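You operate a simulated robot arm through the tools that you are given. There is no shell and no other tool.

You are at the controls of a simulated robot arm. One attempt, no reset.

TASK
Pull up the big red button, set 3 trays, reset and start.
Fine: at the stacker's panel; start last; leave it running and the other switches as they are.

Only the result counts: the job must be done as asked and must still hold three seconds after the hand-in. Knocking over, shifting, dropping, spilling or breaking anything else fails it.

THE ROBOT
A 6-joint arm with a two-finger gripper, fixed in place. Base frame: the origin is at the foot of the arm, x ahead of it, y to its left, z up. Lengths are in cm, angles in rad, forces in N, time in s.
With the tool pointing down near the work surface it reaches from about 32 to 68 cm from the base axis. Its first joint turns from -2.897 to 2.897 rad. Payload 3.18 kg.
The TCP is the grasp point between the finger pads, 3 cm short of the fingertips. In the tool frame z runs along the fingers and y along their closing line. Largest opening 14.4 cm; the body of the gripper starts 10.3 cm behind the TCP.
Orientation is told as [roll, pitch, yaw] about the base's x, y, z axes, in that order, counted from this pose: with the fingers straight down and closing along the base's y, the tool's x points along the base's -x, its y along +y and its z along -z.

THE INTERFACE
- The arm moves only by the tool apply_moves. Its argument "targets" is a list that holds one entry, the list of rows, each a list of 6 numbers: the shift along the tool's x, y, z in cm, then the turn, a rotation vector about the tool's x, y, z in rad. In form: [[[dx, dy, dz, ax, ay, az], ...]]. A call has 1 to 20 rows; each row shifts and turns the commanded pose from where the row before left it, along the tool's axes as they then stand. "hand" is the gripper command, from -1 (fully open) to 1 (shut), values between in proportion, set as the call begins (left out, the last holds). A row lasts 0.2 s, in which the tool goes at most 5 cm and 0.15 rad; a call with a longer step from one row to the next is refused whole, and so is a gripper value outside its range. Where a pose cannot be reached the arm comes as near as it can. A force on the tool above 40 N (or 10 N above the force at the start of the call, whichever is more), or a blocked arm, ends the call early, and 0.2 s more pass. Each finger halts on what it meets, pressing with about 29 N; the grip force reading is that of the motor and also rises with nothing between the fingers. The clock runs only during rows and for 0.2 s after the last one: add rows that do not move to give the fingers time. It gives the time, the measured TCP pose, the force on the tool (base axes), the opening and the grip force at its end, in the units of the frame above (readings bear some noise), with the torque about the TCP (base axes, N m) and any sound that the robot's microphone picked up.
- Cameras (640 x 400 px; columns grow to the right, rows downward): "scene" is fixed at [39.91, -50.05, 144.86]; the picture's right is [1.00, -0.01, 0.00], its down [-0.01, -0.45, -0.89] and it looks along [0.01, 0.89, -0.45] (base axes); focal length 356 px, centre (320, 200). "wrist" rides on the gripper at [7.6, 1.6, -14.3] in the tool frame; the picture's right is [-0.21, 0.98, 0.00], its down [-0.84, -0.18, -0.51] and it looks along [-0.50, -0.11, 0.86] (tool axes); focal length 218 px, centre (320, 200).
- capture(camera): a new picture of that camera. The clock stands still meanwhile.
- pixel_to_xyz(camera, pixels): for up to 12 pixels [column, row] of the newest picture of that camera ("zoom" is the newest enlarged one), the place [x, y, z] in the base frame of the surface seen there, good to about 0.3 cm. The clock stands still meanwhile.
- inspect(camera, box): a new picture of the part [left, top, right, bottom] of that camera's present view, enlarged. The clock stands still meanwhile.
- sign_off(): hands the job in; it is judged then, once.

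Leave the gripper open and the arm clear of the work at the hand-in unless told otherwise.

The tools are called after "Call:" as a command line: name --argument value ..., lists and objects as JSON in quotes. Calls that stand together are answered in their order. apply_moves: Moves the arm, as the interface text tells. Its arguments: {"type":"object","properties":{"targets":{"type":"array","items":{"type":"array","items":{"type":"array","items":{"type":"number"}}}},"hand":{"type":"number"}},"required":["targets"]} The other tools are called the same way: capture (camera) takes a picture; pixel_to_xyz (camera, pixels) gives the place of the surface under pixels of a picture; inspect (camera, box) takes an enlarged picture of a part of a camera's view; sign_off () hands the job in.

At the start:

```text
clock: 0.0
tool_pos: [21.82, 41.28, 93.83]
tool_rot: [0.0, -0.001, -0.001]
ft_force: [0.3, 0.3, 0.4]
torque: [0.0, -0.02, 0.01]
opening: 14.41
grip_force: 0.1
```

scene: 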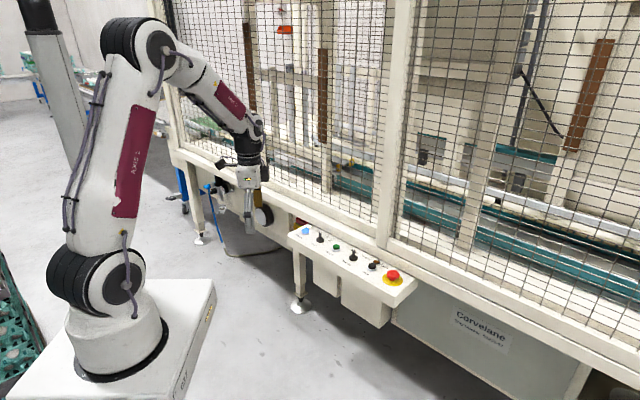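
wrist: 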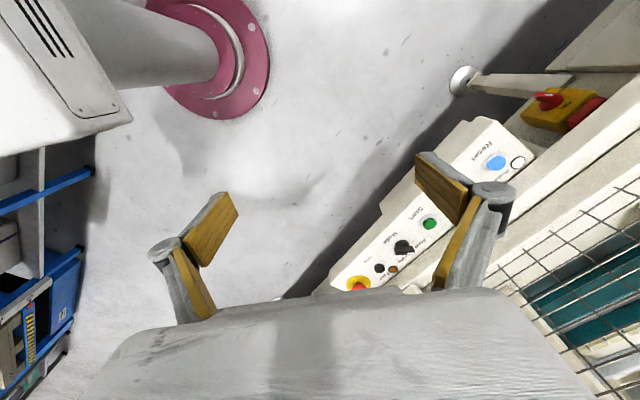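

I see a control panel on the fence in the scene picture around (345,260), with a red button at (392,275). I'll take enlarged pictures of the panel from both cameras.

Call:
inspect --camera "scene" --box '[280, 210, 430, 304]'

Call:
inspect --camera "wrist" --box '[320, 60, 640, 300]'

```text
4.26 times, centred on (355, 257) of scene
```

zoom: 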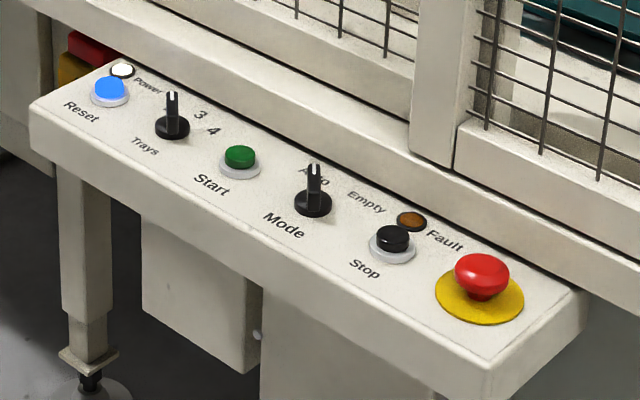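

```text
1.67 times, centred on (480, 180) of wrist
```

zoom: 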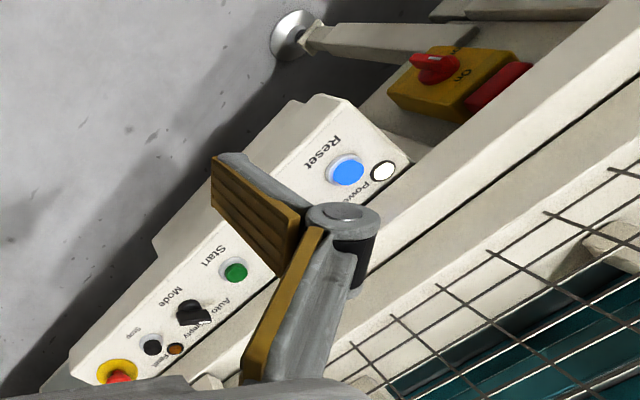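

Both pictures show the panel. I'll take a tighter scene enlargement so I can read places from it.

Call:
inspect --camera "scene" --box '[284, 220, 420, 305]'

```text
4.71 times, centred on (352, 262) of scene
```

zoom: 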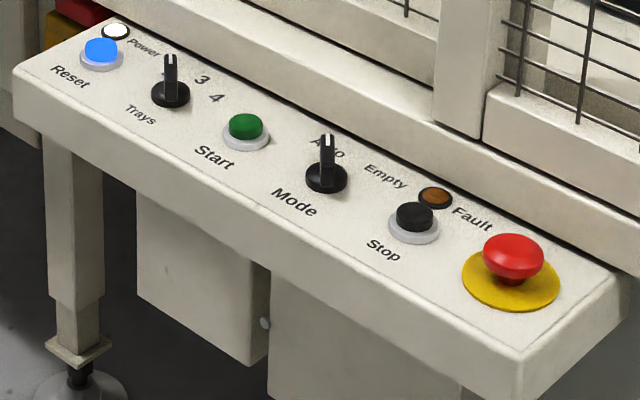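

Controls seen in the zoom: Reset (101,48), Trays knob (170,80), Start (245,125), Mode knob (326,165), Stop (414,215), red mushroom (513,252). I'll ask for their places and for panel surface points.

Call:
pixel_to_xyz --camera "zoom" --pixels '[[101, 48], [170, 62], [170, 100], [245, 124], [327, 140], [414, 212], [513, 245], [540, 300], [60, 100], [450, 300], [600, 275], [220, 80]]'

Call:
pixel_to_xyz --camera "zoom" --pixels '[[170, 85], [171, 92], [160, 97], [182, 97], [513, 282], [480, 280], [550, 290], [514, 262], [114, 31], [436, 195], [500, 210], [460, 100]]'

```text
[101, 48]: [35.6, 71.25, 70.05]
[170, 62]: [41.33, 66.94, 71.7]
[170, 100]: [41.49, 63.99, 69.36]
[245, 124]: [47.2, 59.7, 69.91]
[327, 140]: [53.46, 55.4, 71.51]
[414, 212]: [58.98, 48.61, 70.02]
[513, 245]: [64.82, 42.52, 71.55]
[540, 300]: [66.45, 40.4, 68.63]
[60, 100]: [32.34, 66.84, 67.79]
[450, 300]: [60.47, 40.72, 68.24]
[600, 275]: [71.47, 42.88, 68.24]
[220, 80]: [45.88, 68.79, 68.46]
```

```text
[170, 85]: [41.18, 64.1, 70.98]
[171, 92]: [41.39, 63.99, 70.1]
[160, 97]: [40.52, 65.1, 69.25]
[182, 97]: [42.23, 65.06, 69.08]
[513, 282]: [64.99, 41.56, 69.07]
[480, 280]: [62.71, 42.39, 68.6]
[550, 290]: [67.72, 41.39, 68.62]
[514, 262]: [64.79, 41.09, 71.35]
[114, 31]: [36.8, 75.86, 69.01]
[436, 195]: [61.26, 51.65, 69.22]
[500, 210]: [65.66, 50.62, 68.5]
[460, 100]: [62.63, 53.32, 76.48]
```

The panel is level at z≈68.4, running at -45° in the base frame. Next I'll read the fence, the arm and the tray labels to understand the clearances.

Call:
pixel_to_xyz --camera "zoom" --pixels '[[201, 78], [217, 97], [140, 115], [385, 175], [320, 145], [300, 60], [400, 100], [560, 180], [540, 60], [250, 30], [500, 130], [350, 90]]'

Call:
capture --camera "scene"

```text
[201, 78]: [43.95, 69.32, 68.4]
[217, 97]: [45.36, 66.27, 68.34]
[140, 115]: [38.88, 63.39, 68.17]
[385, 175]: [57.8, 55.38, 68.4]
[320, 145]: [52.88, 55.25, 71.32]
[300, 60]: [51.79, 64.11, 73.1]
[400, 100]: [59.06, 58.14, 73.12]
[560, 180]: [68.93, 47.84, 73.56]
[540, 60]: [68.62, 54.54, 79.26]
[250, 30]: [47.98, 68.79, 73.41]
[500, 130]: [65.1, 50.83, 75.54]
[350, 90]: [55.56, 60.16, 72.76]
```

```text
taken
```

scene: 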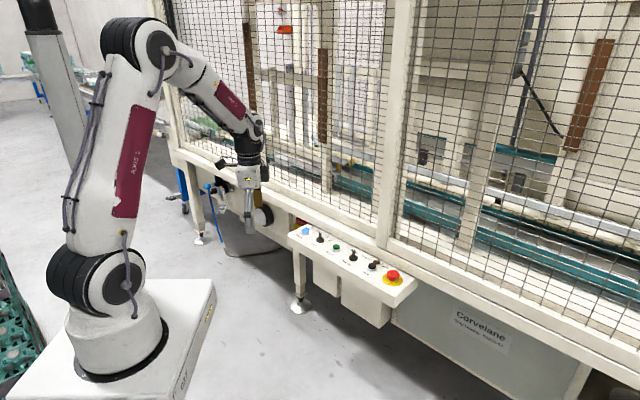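

Labels 3 and 4 lie clockwise of the Trays knob's pointer. Now I'll read some arm and fence places from the scene picture.

Call:
pixel_to_xyz --camera "scene" --pixels '[[120, 285], [160, 50], [255, 125], [120, 360], [150, 300], [250, 175], [385, 200], [340, 200], [430, 220], [385, 100], [300, 180], [410, 285]]'

Call:
pixel_to_xyz --camera "wrist" --pixels '[[497, 162], [517, 162], [430, 224], [404, 247], [379, 268], [358, 284], [545, 100], [590, 110], [600, 250], [560, 290], [180, 250], [490, 190]]'

```text
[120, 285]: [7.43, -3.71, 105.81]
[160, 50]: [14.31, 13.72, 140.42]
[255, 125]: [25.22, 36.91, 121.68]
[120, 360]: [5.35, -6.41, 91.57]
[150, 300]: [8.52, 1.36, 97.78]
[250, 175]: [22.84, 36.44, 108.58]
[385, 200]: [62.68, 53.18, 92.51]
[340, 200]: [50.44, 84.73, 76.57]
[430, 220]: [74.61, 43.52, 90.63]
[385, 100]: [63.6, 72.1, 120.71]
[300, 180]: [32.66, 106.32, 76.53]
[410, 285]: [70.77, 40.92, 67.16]
```

```text
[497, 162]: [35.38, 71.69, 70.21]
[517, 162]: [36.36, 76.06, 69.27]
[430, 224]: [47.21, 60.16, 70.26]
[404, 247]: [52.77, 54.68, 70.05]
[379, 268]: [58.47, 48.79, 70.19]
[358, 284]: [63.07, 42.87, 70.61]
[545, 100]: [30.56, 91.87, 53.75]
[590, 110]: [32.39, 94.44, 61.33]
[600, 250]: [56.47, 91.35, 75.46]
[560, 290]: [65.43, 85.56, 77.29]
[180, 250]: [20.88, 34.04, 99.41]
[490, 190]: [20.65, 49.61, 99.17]
```

The shoulder sits near z≈106, the fence face lies about 6 cm behind the button line, and the rail top is at z≈73. I'll turn the tool +45° in yaw so the fingers close along the panel and the camera sits on the robot side. Then I'll move toward the panel for a close look, staying at z≈94.

Call:
apply_moves --targets '[[[0, 0, 0, 0, 0, -0.1309], [0, 0, 0, 0, 0, -0.1309], [0, 0, 0, 0, 0, -0.1309], [0, 0, 0, 0, 0, -0.1309], [0, 0, 0, 0, 0, -0.1309], [0, 0, 0, 0, 0, -0.1309], [-3, 0, 0, 0, 0, 0], [-3, 0, 0, 0, 0, 0], [-3, 0, 0, 0, 0, 0], [-3, 0, 0, 0, 0, 0], [0, 0, 0, 0, 0, 0]]]' --hand 0

Call:
capture --camera "wrist"

Call:
capture --camera "scene"

```text
clock: 2.4
tool_pos: [29.8, 48.93, 92.81]
tool_rot: [0.002, -0.009, 0.785]
ft_force: [-0.3, -0.2, 0.0]
torque: [0.0, -0.01, 0.0]
opening: 7.2
grip_force: 0.1
out of reach, approached as far as the arm can: row 10
```

```text
taken
```

wrist: 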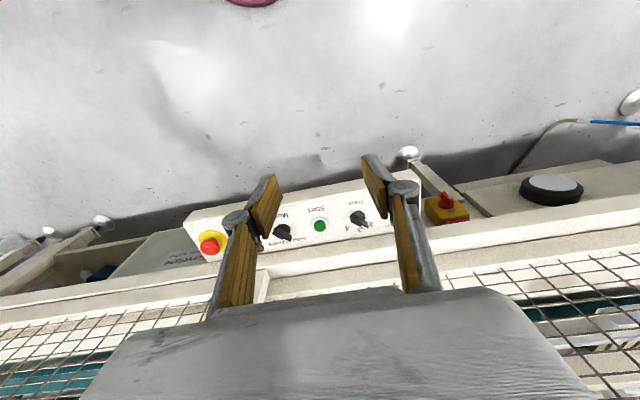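

```text
taken
```

scene: 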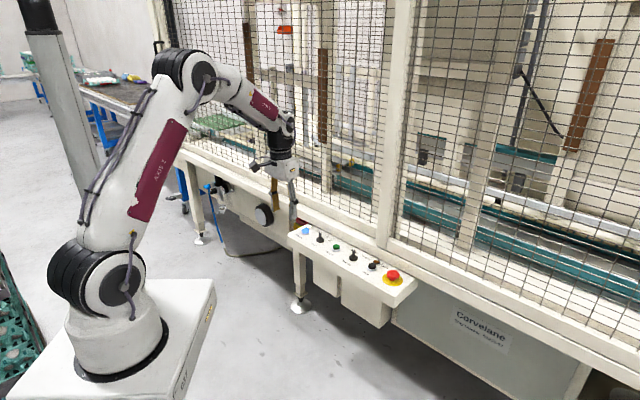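

The arm hit its reach limit at radius 57 cm with the tool vertical at z≈93. Tilting the tool outward towards the panel will give more reach, so I'll pull back slightly and tilt it by 0.6 rad.

Call:
apply_moves --targets '[[[1, 0, 0, 0, -0.15, 0], [0, 0, 0, 0, -0.15, 0], [0, 0, 0, 0, -0.15, 0], [0, 0, 0, 0, -0.15, 0], [0, 0, 0, 0, 0, 0]]]'

Call:
capture --camera "wrist"

```text
clock: 3.6
tool_pos: [29.0, 48.08, 92.73]
tool_rot: [0.011, -0.595, 0.77]
ft_force: [-0.1, 1.0, -0.1]
torque: [-0.09, 0.05, 0.05]
opening: 7.22
grip_force: 0.1
```

```text
taken
```

wrist: 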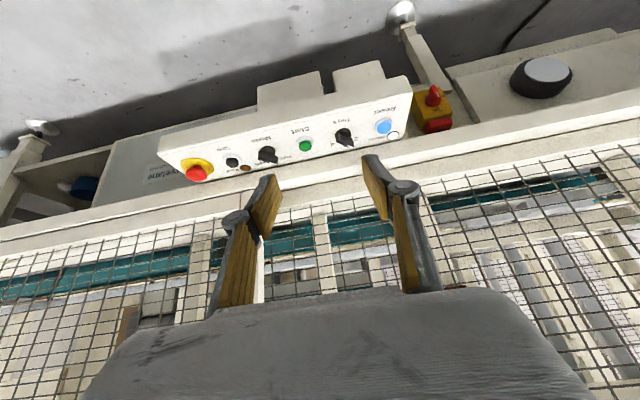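

The tilt worked (pitch -0.595), and the panel shows in the wrist view at about (160-420, 60-190). I'll zoom in on it.

Call:
inspect --camera "wrist" --box '[260, 85, 420, 185]'

Call:
inspect --camera "wrist" --box '[160, 100, 320, 200]'

```text
4.00 times, centred on (340, 135) of wrist
```

zoom: 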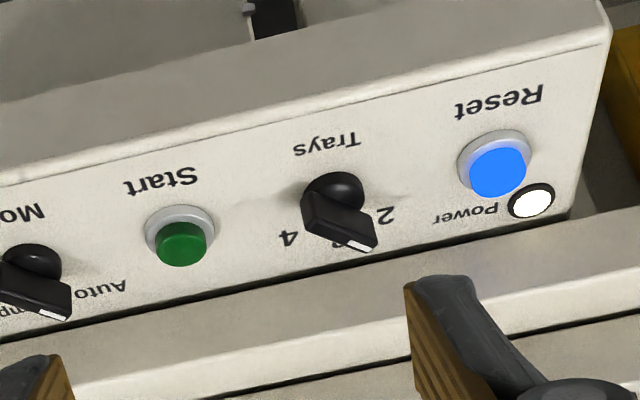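

```text
4.00 times, centred on (240, 150) of wrist
```

zoom: 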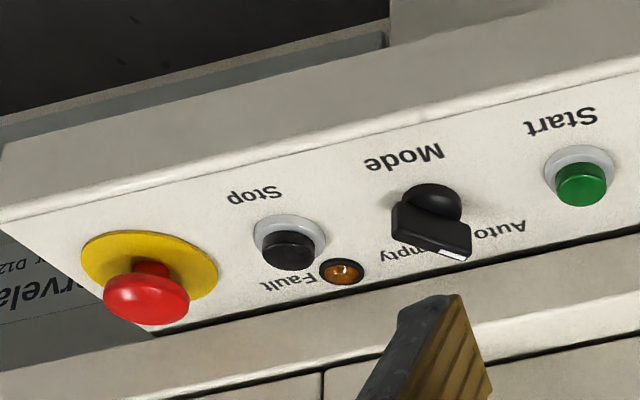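

The Trays labels read 2, 3, 4, and the knob has a bar with a white mark on one end. I'll zoom further on the Trays knob to measure its angle and the label places.

Call:
inspect --camera "wrist" --box '[320, 115, 370, 155]'

Call:
pixel_to_xyz --camera "wrist" --pixels '[[343, 131], [346, 147], [349, 146], [336, 134], [338, 139], [356, 139], [332, 144], [345, 146], [305, 145], [382, 127], [392, 135], [350, 140]]'

```text
10.00 times, centred on (345, 135) of wrist
```

zoom: 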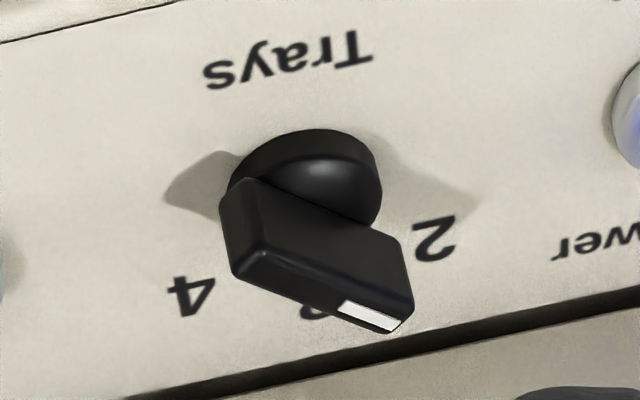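

```text
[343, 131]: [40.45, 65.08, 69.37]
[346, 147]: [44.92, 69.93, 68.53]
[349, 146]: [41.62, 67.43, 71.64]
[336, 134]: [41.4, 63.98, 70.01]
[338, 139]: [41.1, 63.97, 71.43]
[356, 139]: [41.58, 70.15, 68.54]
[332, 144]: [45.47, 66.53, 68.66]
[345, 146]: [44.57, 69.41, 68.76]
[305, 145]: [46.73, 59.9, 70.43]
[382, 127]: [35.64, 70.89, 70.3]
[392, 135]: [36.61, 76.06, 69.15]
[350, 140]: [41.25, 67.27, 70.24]
```

In the 10x zoom I can see the bar top, the white mark at (370,315), and labels 2 (435,238), 3 (315,310) and 4 (192,297). I'll ask for the places of these points.

Call:
pixel_to_xyz --camera "zoom" --pixels '[[370, 316], [345, 306], [395, 326], [250, 262], [300, 285], [435, 238], [308, 312], [192, 297], [240, 240], [390, 260], [300, 140], [400, 300]]'

Call:
pixel_to_xyz --camera "zoom" --pixels '[[240, 150], [380, 180], [320, 190], [236, 200], [370, 215], [236, 275], [262, 250], [410, 310], [390, 332], [310, 240], [350, 230], [330, 280]]'

```text
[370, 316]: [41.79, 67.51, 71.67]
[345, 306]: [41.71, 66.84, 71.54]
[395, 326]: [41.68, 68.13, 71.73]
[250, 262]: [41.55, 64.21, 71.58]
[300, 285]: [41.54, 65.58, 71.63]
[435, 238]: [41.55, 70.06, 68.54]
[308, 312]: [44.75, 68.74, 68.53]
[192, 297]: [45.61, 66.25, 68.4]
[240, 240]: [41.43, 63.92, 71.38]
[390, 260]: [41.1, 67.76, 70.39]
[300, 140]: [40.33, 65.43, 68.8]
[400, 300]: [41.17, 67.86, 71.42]
```

```text
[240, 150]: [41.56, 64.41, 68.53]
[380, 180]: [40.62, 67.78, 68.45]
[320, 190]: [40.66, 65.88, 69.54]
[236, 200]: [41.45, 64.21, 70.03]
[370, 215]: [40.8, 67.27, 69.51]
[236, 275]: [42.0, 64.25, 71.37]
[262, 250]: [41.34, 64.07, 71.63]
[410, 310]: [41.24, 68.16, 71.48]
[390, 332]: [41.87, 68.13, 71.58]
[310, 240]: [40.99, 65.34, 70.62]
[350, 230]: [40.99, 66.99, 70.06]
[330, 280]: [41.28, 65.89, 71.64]
```

The bar lies along base y (x≈41.5, y 63.9–68.2, top z 71.65) and points at "2". Label 3 is 45° clockwise seen from above, so the knob axis is about (41.5, 66.05). Next I'll zoom on the red mushroom at (200,170) and on the other buttons.

Call:
inspect --camera "wrist" --box '[170, 145, 234, 185]'

Call:
pixel_to_xyz --camera "zoom" --pixels '[[200, 250], [260, 250], [300, 300], [200, 300], [250, 330], [180, 280], [320, 280], [250, 280], [120, 250], [460, 250], [250, 130], [380, 120]]'

```text
10.00 times, centred on (202, 165) of wrist
```

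zoom: 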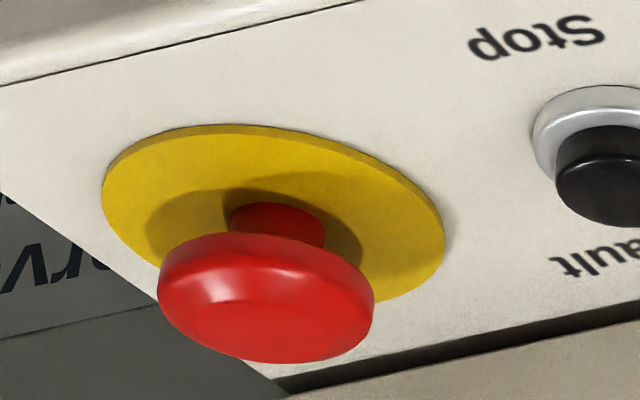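

```text
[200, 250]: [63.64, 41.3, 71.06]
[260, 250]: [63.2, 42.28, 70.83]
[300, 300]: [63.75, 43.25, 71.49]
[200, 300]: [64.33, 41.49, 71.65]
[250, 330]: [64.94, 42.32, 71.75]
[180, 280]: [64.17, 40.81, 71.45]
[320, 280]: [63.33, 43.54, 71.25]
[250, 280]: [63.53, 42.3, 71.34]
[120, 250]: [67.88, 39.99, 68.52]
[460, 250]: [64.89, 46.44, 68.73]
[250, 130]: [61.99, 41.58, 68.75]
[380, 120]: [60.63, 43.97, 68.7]
```

I'll ask for points on the yellow ring's edge and the head's edge to find the axis.

Call:
pixel_to_xyz --camera "zoom" --pixels '[[106, 190], [200, 129], [300, 140], [380, 172], [438, 230], [435, 265], [415, 285], [120, 225], [260, 210], [300, 220], [225, 220], [320, 235]]'

Call:
pixel_to_xyz --camera "zoom" --pixels '[[162, 275], [175, 262], [225, 238], [320, 250], [368, 285], [365, 320], [320, 352], [260, 358], [190, 325], [270, 300], [590, 190], [600, 110]]'

```text
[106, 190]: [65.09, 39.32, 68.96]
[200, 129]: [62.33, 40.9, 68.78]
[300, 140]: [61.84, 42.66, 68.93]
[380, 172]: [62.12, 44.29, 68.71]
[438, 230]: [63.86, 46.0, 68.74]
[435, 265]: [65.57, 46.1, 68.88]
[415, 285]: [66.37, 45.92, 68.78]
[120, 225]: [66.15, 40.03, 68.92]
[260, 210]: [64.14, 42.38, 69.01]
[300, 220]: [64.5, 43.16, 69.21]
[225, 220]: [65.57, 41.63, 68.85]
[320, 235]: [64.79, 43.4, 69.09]
```

```text
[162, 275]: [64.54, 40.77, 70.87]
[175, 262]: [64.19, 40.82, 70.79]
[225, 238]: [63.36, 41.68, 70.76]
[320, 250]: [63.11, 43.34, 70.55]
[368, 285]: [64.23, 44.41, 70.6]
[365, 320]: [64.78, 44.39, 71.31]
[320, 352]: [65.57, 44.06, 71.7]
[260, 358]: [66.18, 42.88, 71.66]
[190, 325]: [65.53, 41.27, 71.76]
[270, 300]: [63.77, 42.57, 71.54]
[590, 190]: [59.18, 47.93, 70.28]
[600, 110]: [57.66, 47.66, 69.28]
```

The red mushroom's axis is about (64.9, 42.6), its head spans z 70.5–71.75 with radius ≈2, and the yellow ring lies at z≈68.8. First I'll slide sideways at the current height to get in line with it, and add a little tilt.

Call:
apply_moves --targets '[[[0, -4.9, 0, 0, 0, 0], [0, -4.9, 0, 0, 0, 0], [0, -4.9, 0, 0, 0, 0], [0, -4.9, 0, 0, 0, 0], [0, -4.9, 0, 0, -0.05, 0], [0, -4.9, 0, 0, -0.05, 0], [0, 0, 0, 0, 0, 0]]]' --hand 0

Call:
capture --camera "wrist"

```text
clock: 5.2
tool_pos: [49.97, 27.74, 92.7]
tool_rot: [0.021, -0.698, 0.754]
ft_force: [0.3, -0.1, 0.4]
torque: [0.03, -0.02, 0.06]
opening: 7.22
grip_force: 0.1
out of reach, approached as far as the arm can: row 4
```

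```text
taken
```

wrist: 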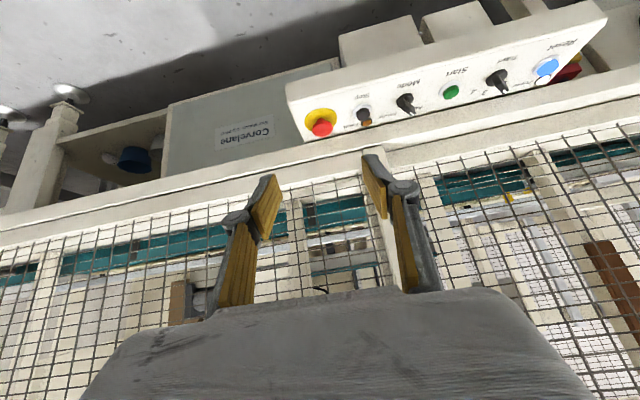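

The tool is now at (50.0, 27.7, 92.7) in line with the red button, tilt 0.70, yaw 0.754. I'll fix the yaw and roll, narrow the opening to about 6 cm, and glide to a pre-grasp point about 6 cm short of the mushroom along the tool axis.

Call:
apply_moves --targets '[[[0, 0, 0, 0.001, 0, -0.024], [-0.363, 0, 3.683, 0, 0, 0], [-0.363, 0, 3.683, 0, 0, 0], [-0.363, 0, 3.683, 0, 0, 0], [-0.363, 0, 3.683, 0, 0, 0], [-0.363, 0, 3.683, 0, 0, 0], [-0.363, 0, 3.683, 0, 0, 0], [0, 0, 0, 0, 0, 0]]]' --hand 0.16

Call:
capture --camera "wrist"

Call:
capture --camera "scene"

```text
clock: 7.0
tool_pos: [61.15, 38.79, 77.37]
tool_rot: [-0.022, -0.7, 0.817]
ft_force: [-0.8, 0.1, -0.4]
torque: [-0.01, 0.0, 0.0]
opening: 6.04
grip_force: 0.2
```

```text
taken
```

wrist: 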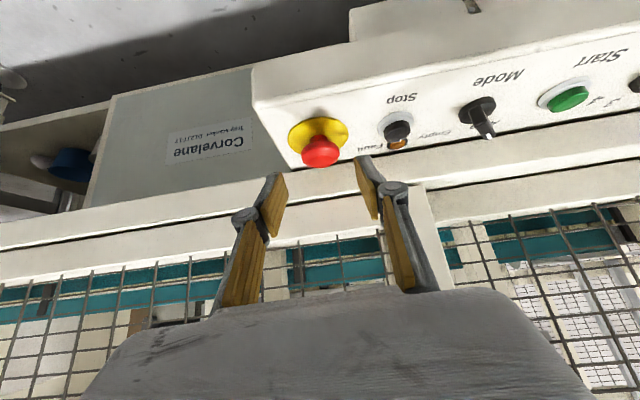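

```text
taken
```

scene: 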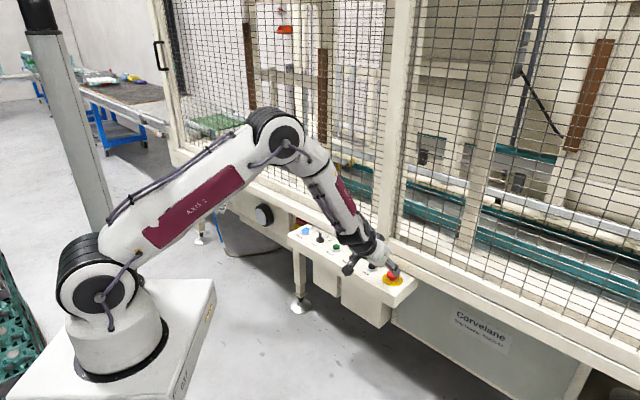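

Now at (61.15, 38.79, 77.37) with the head at (320,152) between the fingertips at (280,180) and (362,158). I'll zoom for a closer check of the head's position.

Call:
inspect --camera "wrist" --box '[260, 100, 400, 200]'

Call:
pixel_to_xyz --camera "zoom" --pixels '[[190, 240], [275, 200], [365, 235], [275, 290], [275, 250], [215, 215], [335, 210], [210, 280], [340, 280], [130, 160], [395, 160], [260, 95]]'

```text
4.00 times, centred on (330, 150) of wrist
```

zoom: 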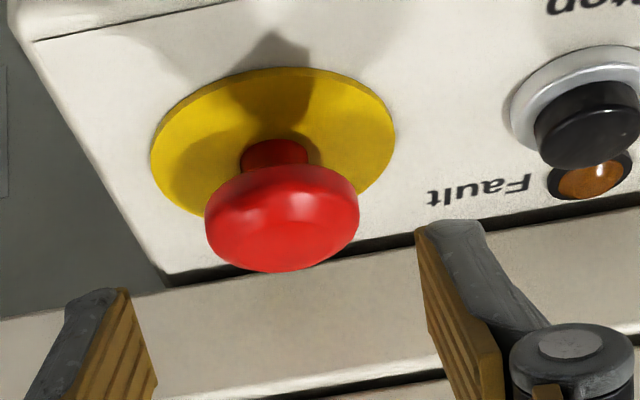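

```text
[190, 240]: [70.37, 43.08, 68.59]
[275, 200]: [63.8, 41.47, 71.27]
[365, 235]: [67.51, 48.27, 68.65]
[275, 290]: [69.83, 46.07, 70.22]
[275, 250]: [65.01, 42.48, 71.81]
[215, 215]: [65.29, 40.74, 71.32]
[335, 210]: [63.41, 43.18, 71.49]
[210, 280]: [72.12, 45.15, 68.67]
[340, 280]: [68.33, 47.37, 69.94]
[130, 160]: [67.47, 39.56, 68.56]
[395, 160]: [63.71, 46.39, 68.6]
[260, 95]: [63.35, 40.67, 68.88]
```

Call:
pixel_to_xyz --camera "zoom" --pixels '[[209, 215], [356, 205], [225, 185], [340, 180], [285, 168], [270, 266], [320, 255], [225, 252], [156, 175], [388, 140], [300, 72], [200, 95]]'

```text
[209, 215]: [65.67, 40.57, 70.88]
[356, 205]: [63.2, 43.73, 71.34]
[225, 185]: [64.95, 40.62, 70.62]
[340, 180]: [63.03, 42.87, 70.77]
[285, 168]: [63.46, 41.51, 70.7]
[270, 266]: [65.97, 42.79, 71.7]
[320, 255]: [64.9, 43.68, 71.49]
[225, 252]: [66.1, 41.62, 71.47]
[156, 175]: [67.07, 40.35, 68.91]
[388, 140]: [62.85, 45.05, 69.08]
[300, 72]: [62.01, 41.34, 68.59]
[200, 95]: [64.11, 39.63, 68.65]
```

The axis is confirmed at about (65.0, 42.6). I'll undo the small yaw overshoot and advance 6.3 cm along the tool axis so the pads straddle the head.

Call:
apply_moves --targets '[[[0, 0, 0, -0.001, 0, 0.024], [-0.03, -0.01, 1.57, 0, 0, 0], [-0.03, -0.01, 1.57, 0, 0, 0], [-0.03, -0.01, 1.57, 0, 0, 0], [-0.02, 0, 1.57, 0, 0, 0], [0, 0, 0, 0, 0, 0]]]' --hand 0.16

Call:
capture --camera "wrist"

Call:
inspect --camera "scene" --box '[340, 220, 440, 300]'

```text
clock: 8.4
tool_pos: [64.06, 41.48, 72.56]
tool_rot: [0.001, -0.701, 0.786]
ft_force: [0.4, 0.0, 0.3]
torque: [0.01, 0.01, 0.02]
opening: 6.03
grip_force: 0.0
```

```text
taken
```

wrist: 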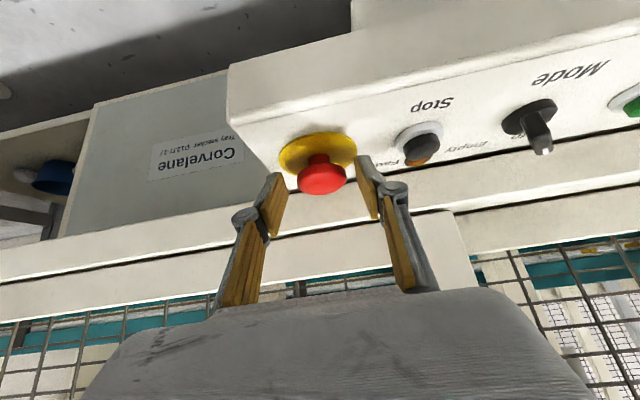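

```text
5.00 times, centred on (390, 260) of scene
```

zoom: 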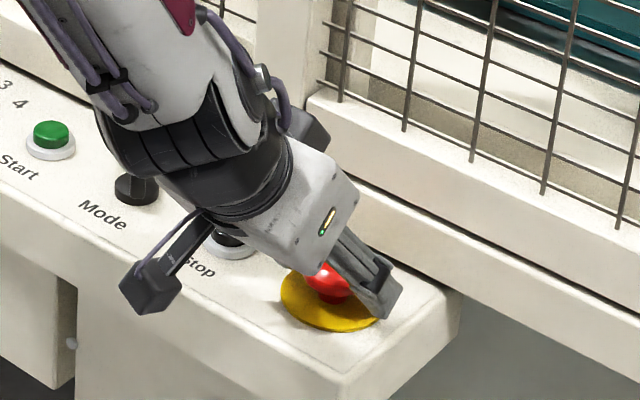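

The pads are on both sides of the head and the force is near zero. I'll zoom to see whether the pads overlap the head in depth.

Call:
inspect --camera "wrist" --box '[260, 120, 400, 220]'

Call:
pixel_to_xyz --camera "zoom" --pixels '[[90, 240], [100, 220], [410, 160], [420, 200], [440, 230], [60, 300], [250, 250], [300, 170], [390, 180], [480, 250], [85, 215], [405, 140]]'

```text
4.00 times, centred on (330, 170) of wrist
```

zoom: 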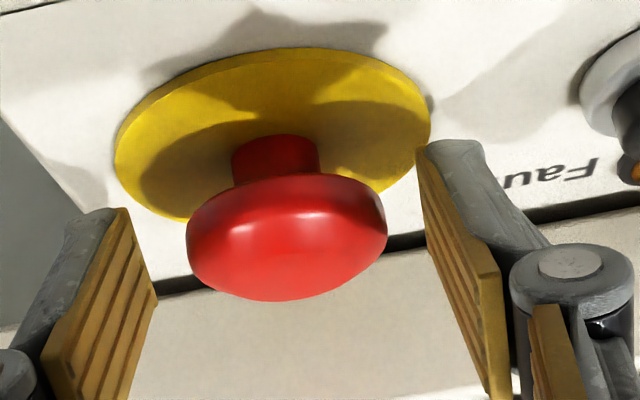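

```text
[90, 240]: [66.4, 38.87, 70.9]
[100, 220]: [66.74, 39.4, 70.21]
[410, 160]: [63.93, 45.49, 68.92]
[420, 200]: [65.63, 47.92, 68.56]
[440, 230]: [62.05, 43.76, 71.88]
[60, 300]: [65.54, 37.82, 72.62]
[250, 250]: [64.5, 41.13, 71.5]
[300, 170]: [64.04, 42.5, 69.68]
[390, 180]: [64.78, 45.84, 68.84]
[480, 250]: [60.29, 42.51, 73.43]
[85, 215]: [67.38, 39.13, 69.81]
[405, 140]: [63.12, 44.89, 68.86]
```

The pads cover the head's rim near the tips. I'll close the fingers and wait.

Call:
apply_moves --targets '[[[0, 0, 0, 0, 0, 0], [0, 0, 0, 0, 0, 0], [0, 0, 0, 0, 0, 0]]]' --hand 1

Call:
inspect --camera "wrist" --box '[260, 120, 400, 220]'

```text
clock: 9.2
tool_pos: [63.96, 41.67, 72.48]
tool_rot: [0.0, -0.7, 0.787]
ft_force: [-9.9, 8.9, -0.7]
torque: [0.16, 0.23, 0.21]
opening: 4.04
grip_force: 45.1
```

```text
4.00 times, centred on (330, 170) of wrist
```

zoom: 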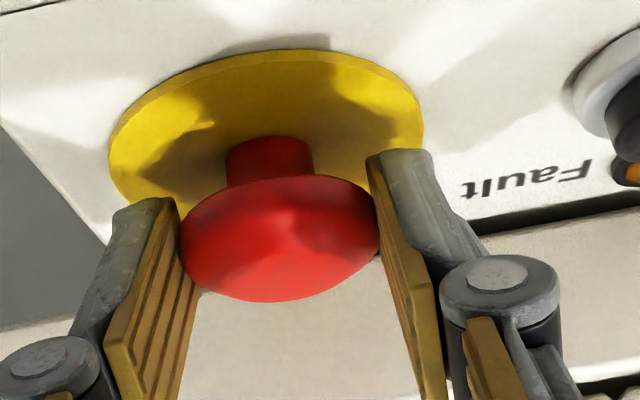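

Gripped at opening 4.04 with a side force of about 13 N, so the centre is slightly off. I'll relieve it by 0.2 cm along tool y, then pull straight up by 1.2 cm in small steps.

Call:
apply_moves --targets '[[[0, 0.2, 0, 0, 0, 0], [-0.193, 0, -0.23, 0, 0, 0], [-0.193, 0, -0.23, 0, 0, 0], [-0.193, 0, -0.23, 0, 0, 0], [-0.193, 0, -0.23, 0, 0, 0]]]' --hand 1

Call:
inspect --camera "wrist" --box '[260, 120, 400, 220]'

```text
clock: 10.4
tool_pos: [63.99, 41.7, 73.77]
tool_rot: [0.0, -0.702, 0.785]
ft_force: [0.7, 2.6, 3.1]
torque: [0.01, -0.05, -0.15]
opening: 4.03
grip_force: 44.3
heard: click
```

```text
4.00 times, centred on (330, 170) of wrist
```

zoom: 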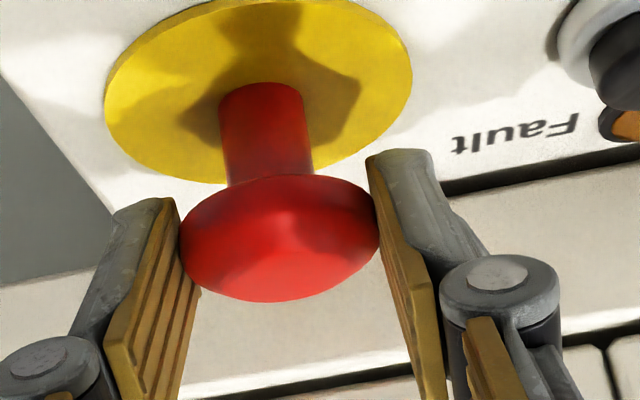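

A click was heard and the button's neck now shows about 1 cm more. I'll open to about 6 cm without moving and check that it stays up.

Call:
apply_moves --targets '[[[0, 0, 0, 0, 0, 0], [0, 0, 0, 0, 0, 0], [0, 0, 0, 0, 0, 0]]]' --hand 0.14

Call:
inspect --camera "wrist" --box '[220, 100, 460, 240]'

```text
clock: 11.2
tool_pos: [63.94, 41.66, 73.67]
tool_rot: [0.0, -0.7, 0.785]
ft_force: [0.3, 0.6, -0.3]
torque: [-0.03, -0.02, -0.01]
opening: 6.17
grip_force: 0.0
```

```text
2.67 times, centred on (340, 170) of wrist
```

zoom: 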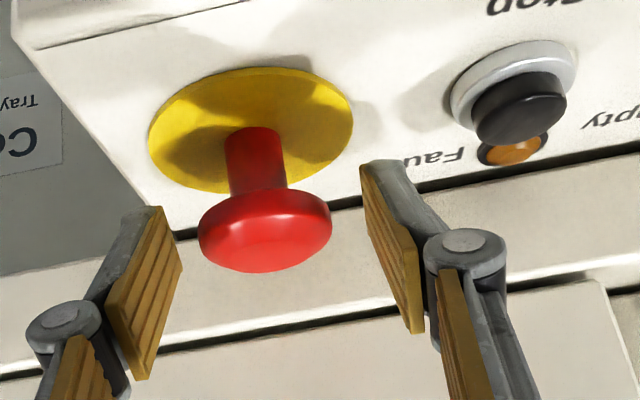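

The button stays up at the new height. I'll withdraw 12 cm along the tool axis, then slide along the panel to stand off the Trays knob.

Call:
apply_moves --targets '[[[0, 0, -3, 0, 0, 0], [0, 0, -4.5, 0, 0, 0], [0, 0, -4.5, 0, 0, 0], [0, 4.73, 0, 0, 0, 0], [0, 4.73, 0, 0, 0, 0], [0, 4.73, 0, 0, 0, 0], [0, 4.73, 0, 0, 0, 0], [0, 4.73, 0, 0, 0, 0], [0, 4.73, 0, 0, 0, 0], [0, 4.73, 0, 0, 0, 0], [0, 0, 0, 0, 0, 0]]]' --hand 0.14

Call:
capture --camera "wrist"

Call:
capture --camera "scene"

```text
clock: 13.6
tool_pos: [34.87, 59.71, 82.53]
tool_rot: [-0.002, -0.7, 0.787]
ft_force: [0.3, 0.3, -0.3]
torque: [0.02, -0.01, 0.0]
opening: 6.17
grip_force: 0.1
```

```text
taken
```

wrist: 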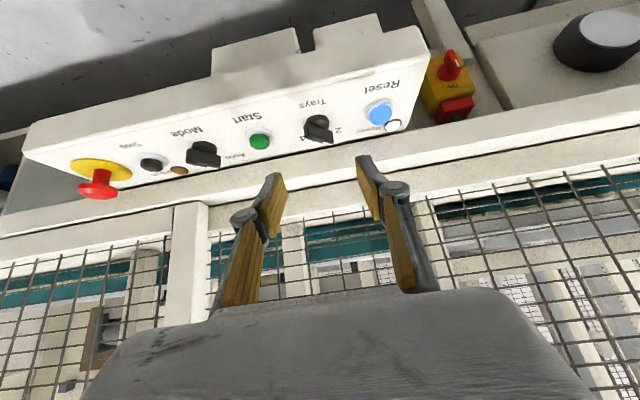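

```text
taken
```

scene: 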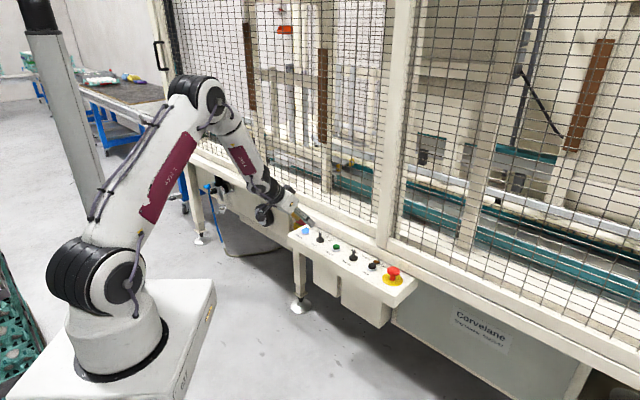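

At (34.9, 59.7, 82.5). Now I'll turn the tool about the vertical by +45° (yaw to 90°), add 0.15 rad of tilt, and narrow the fingers to about 3.2 cm.

Call:
apply_moves --targets '[[[0, 0, 0, -0.0843, 0, -0.1001], [0, 0, 0, -0.0843, 0, -0.1001], [0, 0, 0, -0.0843, 0, -0.1001], [0, 0, 0, -0.0843, 0, -0.1001], [0, 0, 0, -0.0843, 0, -0.1001], [0, 0, 0, -0.0843, 0, -0.1001], [0, 0, 0, 0, -0.075, 0], [0, 0, 0, 0, -0.075, 0], [0, 0, 0, 0, 0, 0]]]' --hand 0.556

Call:
capture --camera "wrist"

Call:
capture --camera "scene"

```text
clock: 15.6
tool_pos: [35.07, 59.69, 82.9]
tool_rot: [-0.002, -0.85, 1.572]
ft_force: [-0.7, -0.6, 0.1]
torque: [0.03, 0.0, -0.03]
opening: 3.18
grip_force: 0.1
```

```text
taken
```

wrist: 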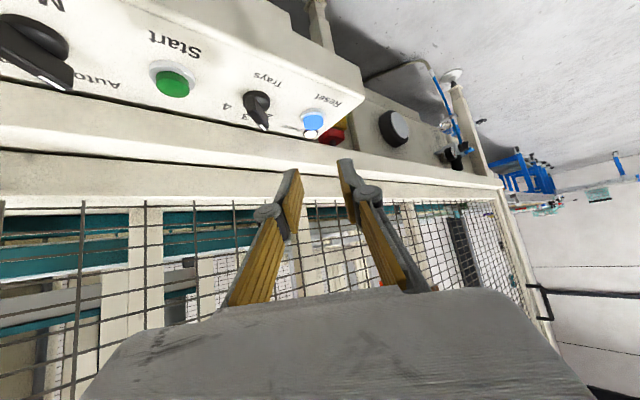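

```text
taken
```

scene: 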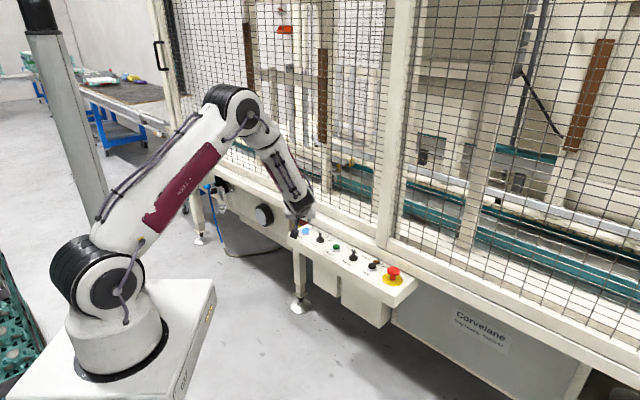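

Yaw 1.572 and tilt 0.85 reached. Next is a pre-grasp point 5 cm short of the knob bar, at (41.5, 60.4, 75.9).

Call:
apply_moves --targets '[[[1.194, -1.608, 1.292, 0, 0, 0], [1.194, -1.608, 1.292, 0, 0, 0], [1.194, -1.608, 1.292, 0, 0, 0], [1.194, -1.608, 1.292, 0, 0, 0], [0, 0, 0, 0, 0, 0]]]' --hand 0.556

Call:
capture --camera "wrist"

Call:
inspect --camera "wrist" --box '[250, 90, 410, 210]'

```text
clock: 16.8
tool_pos: [41.53, 60.32, 75.82]
tool_rot: [0.001, -0.85, 1.57]
ft_force: [0.1, 0.1, 0.3]
torque: [0.01, 0.0, -0.03]
opening: 3.2
grip_force: 0.1
```

```text
taken
```

wrist: 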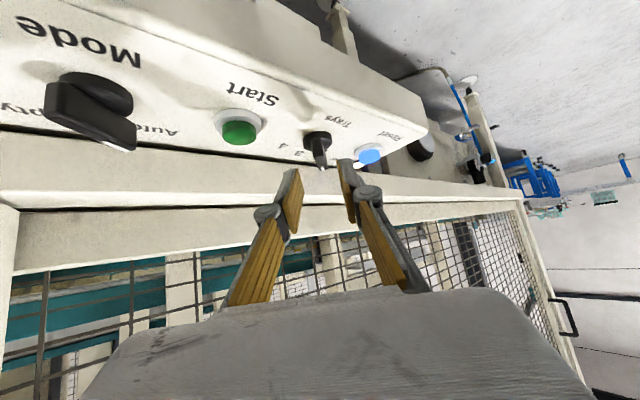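

```text
3.33 times, centred on (330, 150) of wrist
```

zoom: 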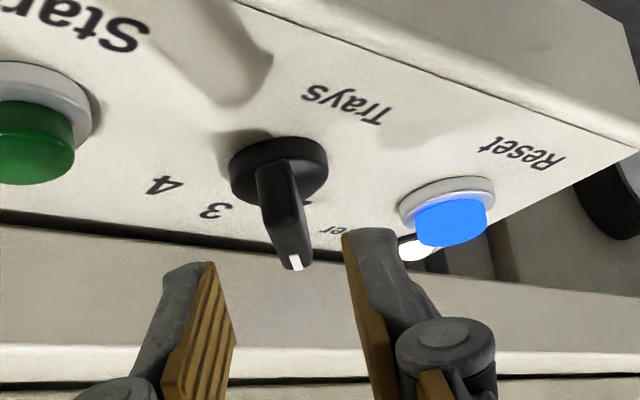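

The bar now lines up between the open fingers in the zoom, running (270,170)–(295,262). I'll check its places once more from here.

Call:
pixel_to_xyz --camera "zoom" --pixels '[[270, 175], [280, 200], [285, 220], [292, 245], [296, 262], [262, 190], [297, 190], [240, 180], [325, 160], [280, 150], [210, 300], [365, 300]]'

```text
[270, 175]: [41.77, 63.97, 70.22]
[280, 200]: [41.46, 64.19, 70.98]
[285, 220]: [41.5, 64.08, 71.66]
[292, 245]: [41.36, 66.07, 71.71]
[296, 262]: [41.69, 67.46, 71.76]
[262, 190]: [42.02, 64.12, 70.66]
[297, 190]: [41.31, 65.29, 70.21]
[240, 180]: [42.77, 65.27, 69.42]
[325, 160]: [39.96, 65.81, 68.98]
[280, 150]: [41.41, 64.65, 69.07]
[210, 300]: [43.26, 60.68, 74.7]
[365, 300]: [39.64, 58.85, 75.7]
```

Consistent with the earlier estimate. I'll advance 5 cm along the tool axis so the pads straddle the bar.

Call:
apply_moves --targets '[[[-0.04, 0.01, 1.67, 0, 0, 0], [-0.04, 0.01, 1.67, 0, 0, 0], [-0.04, 0.01, 1.67, 0, 0, 0], [0, 0, 0, 0, 0, 0]]]' --hand 0.556

Call:
inspect --camera "wrist" --box '[250, 90, 410, 210]'

Call:
inspect --camera "scene" --box '[280, 205, 380, 285]'

```text
clock: 17.8
tool_pos: [41.51, 63.98, 72.78]
tool_rot: [0.001, -0.849, 1.574]
ft_force: [-0.9, -0.5, 0.1]
torque: [-0.02, 0.01, 0.03]
opening: 3.23
grip_force: 0.1
```

```text
3.33 times, centred on (330, 150) of wrist
```

zoom: 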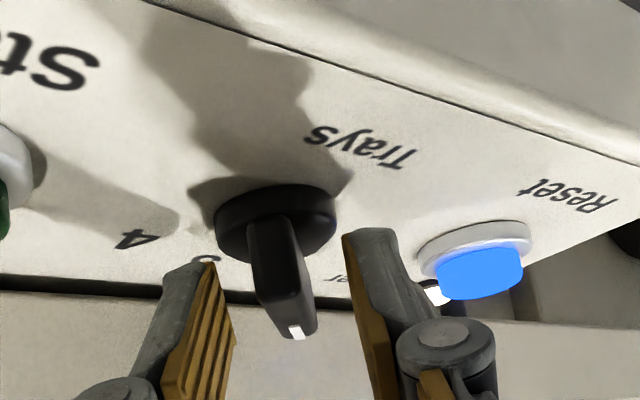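

```text
5.00 times, centred on (330, 245) of scene
```

zoom: 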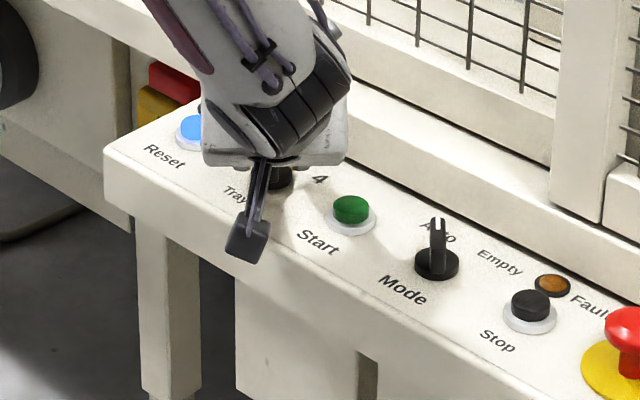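

The bar sits centrally between the pads and the force is near zero. I'll advance 0.25 cm more, then close on the bar.

Call:
apply_moves --targets '[[[0, 0, 0.25, 0, 0, 0], [0, 0, 0, 0, 0, 0]]]' --hand 0.556

Call:
apply_moves --targets '[[[0, 0, 0, 0, 0, 0], [0, 0, 0, 0, 0, 0], [0, 0, 0, 0, 0, 0]]]' --hand 1

Call:
inspect --camera "wrist" --box '[250, 90, 410, 210]'

```text
clock: 18.4
tool_pos: [41.38, 64.37, 72.4]
tool_rot: [0.001, -0.85, 1.569]
ft_force: [0.7, 0.6, 0.2]
torque: [0.0, 0.0, -0.03]
opening: 3.2
grip_force: 0.1
```

```text
clock: 19.2
tool_pos: [41.52, 64.4, 72.56]
tool_rot: [0.0, -0.849, 1.571]
ft_force: [7.3, 3.5, -3.0]
torque: [-0.08, -0.15, -0.13]
opening: 1.08
grip_force: 41.2
```

```text
3.33 times, centred on (330, 150) of wrist
```

zoom: 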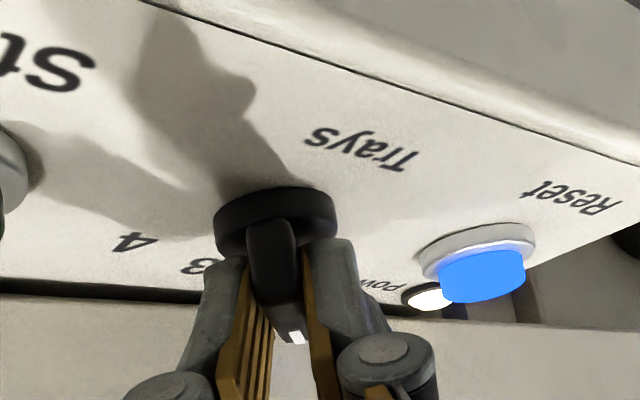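

Gripped on the bar (opening 1.08). Now I'll turn 45° clockwise seen from above, pivoting about the knob's vertical axis at (41.5, 66.05), in six steps.

Call:
apply_moves --targets '[[[-0.01, 0.222, 0.011, 0.0983, 0, 0.0864], [-0.01, 0.222, 0.011, 0.0983, 0, 0.0864], [-0.01, 0.222, 0.011, 0.0983, 0, 0.0864], [-0.01, 0.222, 0.011, 0.0983, 0, 0.0864], [-0.01, 0.222, 0.011, 0.0983, 0, 0.0864], [-0.01, 0.222, 0.011, 0.0983, 0, 0.0864], [0, 0, 0, 0, 0, 0]]]' --hand 1

Call:
inspect --camera "wrist" --box '[250, 90, 410, 210]'

```text
clock: 20.8
tool_pos: [39.99, 64.77, 72.47]
tool_rot: [-0.003, -0.847, 0.789]
ft_force: [-20.6, -23.6, 7.6]
torque: [-0.15, -0.01, -0.04]
opening: 1.11
grip_force: 41.3
```

```text
3.33 times, centred on (330, 150) of wrist
```

zoom: 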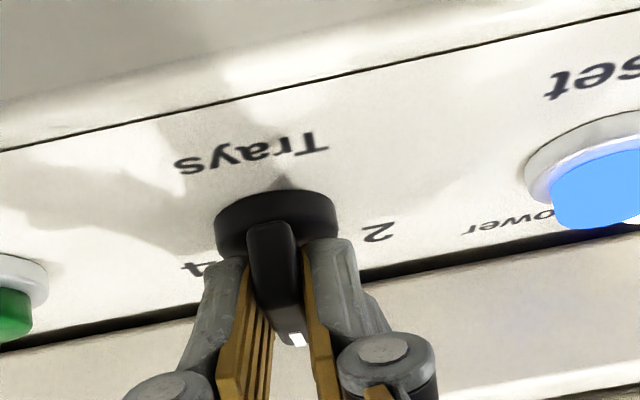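

Yaw is now 0.789, so the bar has turned 45° with the fingers. There's a back-force of about 31 N along the panel normal, so I'll ease back 0.25 cm and read again.

Call:
apply_moves --targets '[[[0.165, 0, -0.188, 0, 0, 0], [0, 0, 0, 0, 0, 0]]]' --hand 1

```text
clock: 21.4
tool_pos: [40.2, 64.71, 72.43]
tool_rot: [-0.001, -0.852, 0.788]
ft_force: [3.4, 26.7, -26.2]
torque: [0.05, 0.25, 0.27]
opening: 1.08
grip_force: 40.9
```

The residual force is now mostly of the opposite sign, so I'll ease forward 0.1 cm and sideways 0.06 cm, then open the fingers to about 3.2 cm.

Call:
apply_moves --targets '[[[-0.066, 0.06, 0.075, 0, 0, 0], [0, 0, 0, 0, 0, 0]]]' --hand 1

Call:
apply_moves --targets '[[[0, 0, 0, 0, 0, 0], [0, 0, 0, 0, 0, 0], [0, 0, 0, 0, 0, 0]]]' --hand 0.556

Call:
inspect --camera "wrist" --box '[250, 90, 410, 210]'

```text
clock: 22.0
tool_pos: [40.0, 64.91, 72.4]
tool_rot: [0.0, -0.847, 0.786]
ft_force: [-4.5, 12.4, -15.1]
torque: [0.4, -0.17, 0.27]
opening: 1.05
grip_force: 40.8
```

```text
clock: 22.8
tool_pos: [40.22, 64.94, 72.46]
tool_rot: [-0.001, -0.85, 0.787]
ft_force: [-0.6, 0.3, -1.2]
torque: [0.03, -0.04, -0.02]
opening: 3.2
grip_force: 0.0
```

```text
3.33 times, centred on (330, 150) of wrist
```

zoom: 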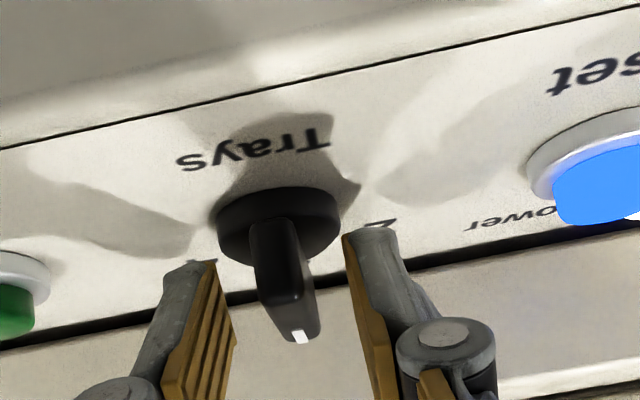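

The fingers are free of the bar. I'll back off 6 cm along the tool axis and check which number the knob points at.

Call:
apply_moves --targets '[[[0, 0, -2, 0, 0, 0], [0, 0, -2, 0, 0, 0], [0, 0, -2, 0, 0, 0], [0, 0, 0, 0, 0, 0]]]' --hand 0.556

Call:
inspect --camera "wrist" --box '[270, 80, 390, 170]'

Call:
inspect --camera "scene" --box '[284, 220, 420, 305]'

```text
clock: 23.8
tool_pos: [36.89, 61.55, 76.56]
tool_rot: [0.001, -0.85, 0.785]
ft_force: [0.8, 0.0, -1.3]
torque: [0.01, -0.02, 0.01]
opening: 3.16
grip_force: 0.1
```

```text
4.44 times, centred on (330, 125) of wrist
```

zoom: 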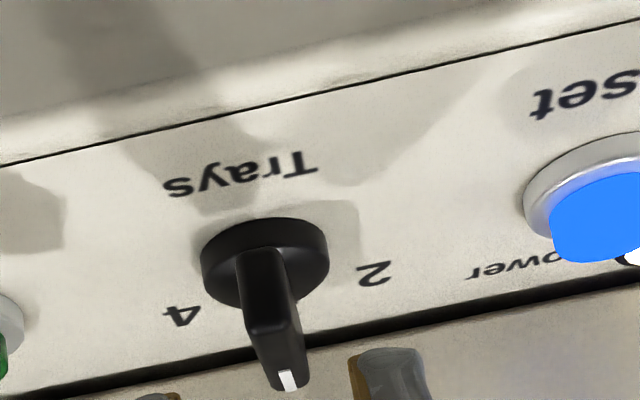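

```text
4.71 times, centred on (352, 262) of scene
```

zoom: 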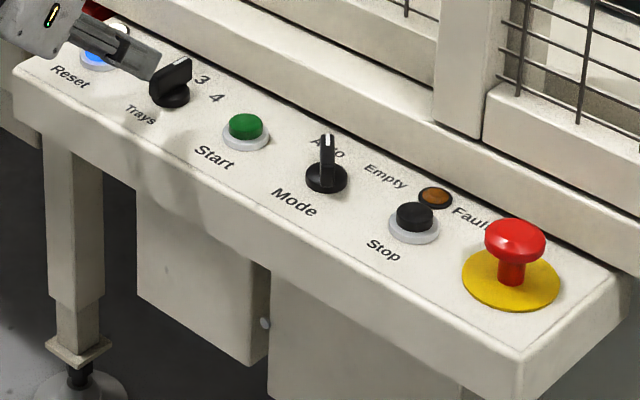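

The scene zoom shows the knob aimed at "3" with the red button raised. I'll measure the bar's direction from this zoom.

Call:
pixel_to_xyz --camera "zoom" --pixels '[[184, 61], [177, 65], [170, 70], [162, 74], [155, 78], [188, 66], [160, 85], [513, 235], [190, 75]]'

Call:
inspect --camera "wrist" --box '[300, 125, 350, 170]'

Call:
pixel_to_xyz --camera "zoom" --pixels '[[320, 100], [340, 200], [350, 220], [330, 150], [345, 180], [310, 120]]'

```text
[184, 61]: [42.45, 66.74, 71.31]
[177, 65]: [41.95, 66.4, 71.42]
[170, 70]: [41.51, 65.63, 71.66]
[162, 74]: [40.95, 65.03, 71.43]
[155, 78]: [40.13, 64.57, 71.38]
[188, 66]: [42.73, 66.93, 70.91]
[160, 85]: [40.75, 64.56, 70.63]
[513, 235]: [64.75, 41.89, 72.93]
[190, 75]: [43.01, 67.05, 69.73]
```

```text
8.89 times, centred on (325, 148) of wrist
```

zoom: 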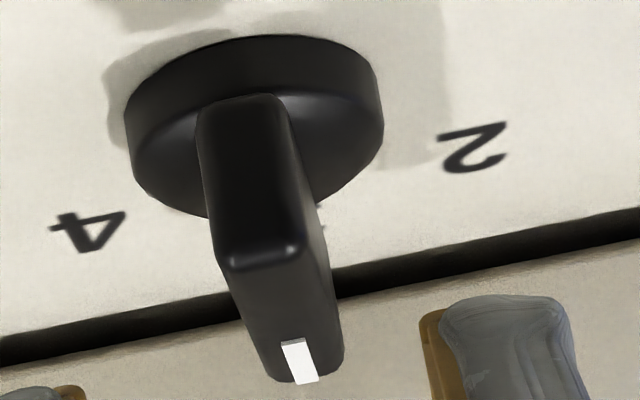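

```text
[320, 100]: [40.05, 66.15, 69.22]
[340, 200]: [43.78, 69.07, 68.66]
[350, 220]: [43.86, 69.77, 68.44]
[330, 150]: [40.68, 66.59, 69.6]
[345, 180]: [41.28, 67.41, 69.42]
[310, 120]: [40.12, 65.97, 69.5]
```

Call:
pixel_to_xyz --camera "zoom" --pixels '[[262, 268], [275, 300], [290, 345], [300, 365], [306, 378], [235, 268], [295, 250], [275, 375], [335, 365], [250, 200]]'

```text
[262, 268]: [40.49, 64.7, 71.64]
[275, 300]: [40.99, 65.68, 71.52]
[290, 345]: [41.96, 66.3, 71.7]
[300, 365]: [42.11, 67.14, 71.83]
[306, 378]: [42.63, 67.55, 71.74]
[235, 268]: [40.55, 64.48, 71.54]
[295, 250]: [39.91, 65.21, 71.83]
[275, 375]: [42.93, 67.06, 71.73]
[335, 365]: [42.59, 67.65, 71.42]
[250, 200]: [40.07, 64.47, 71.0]
```

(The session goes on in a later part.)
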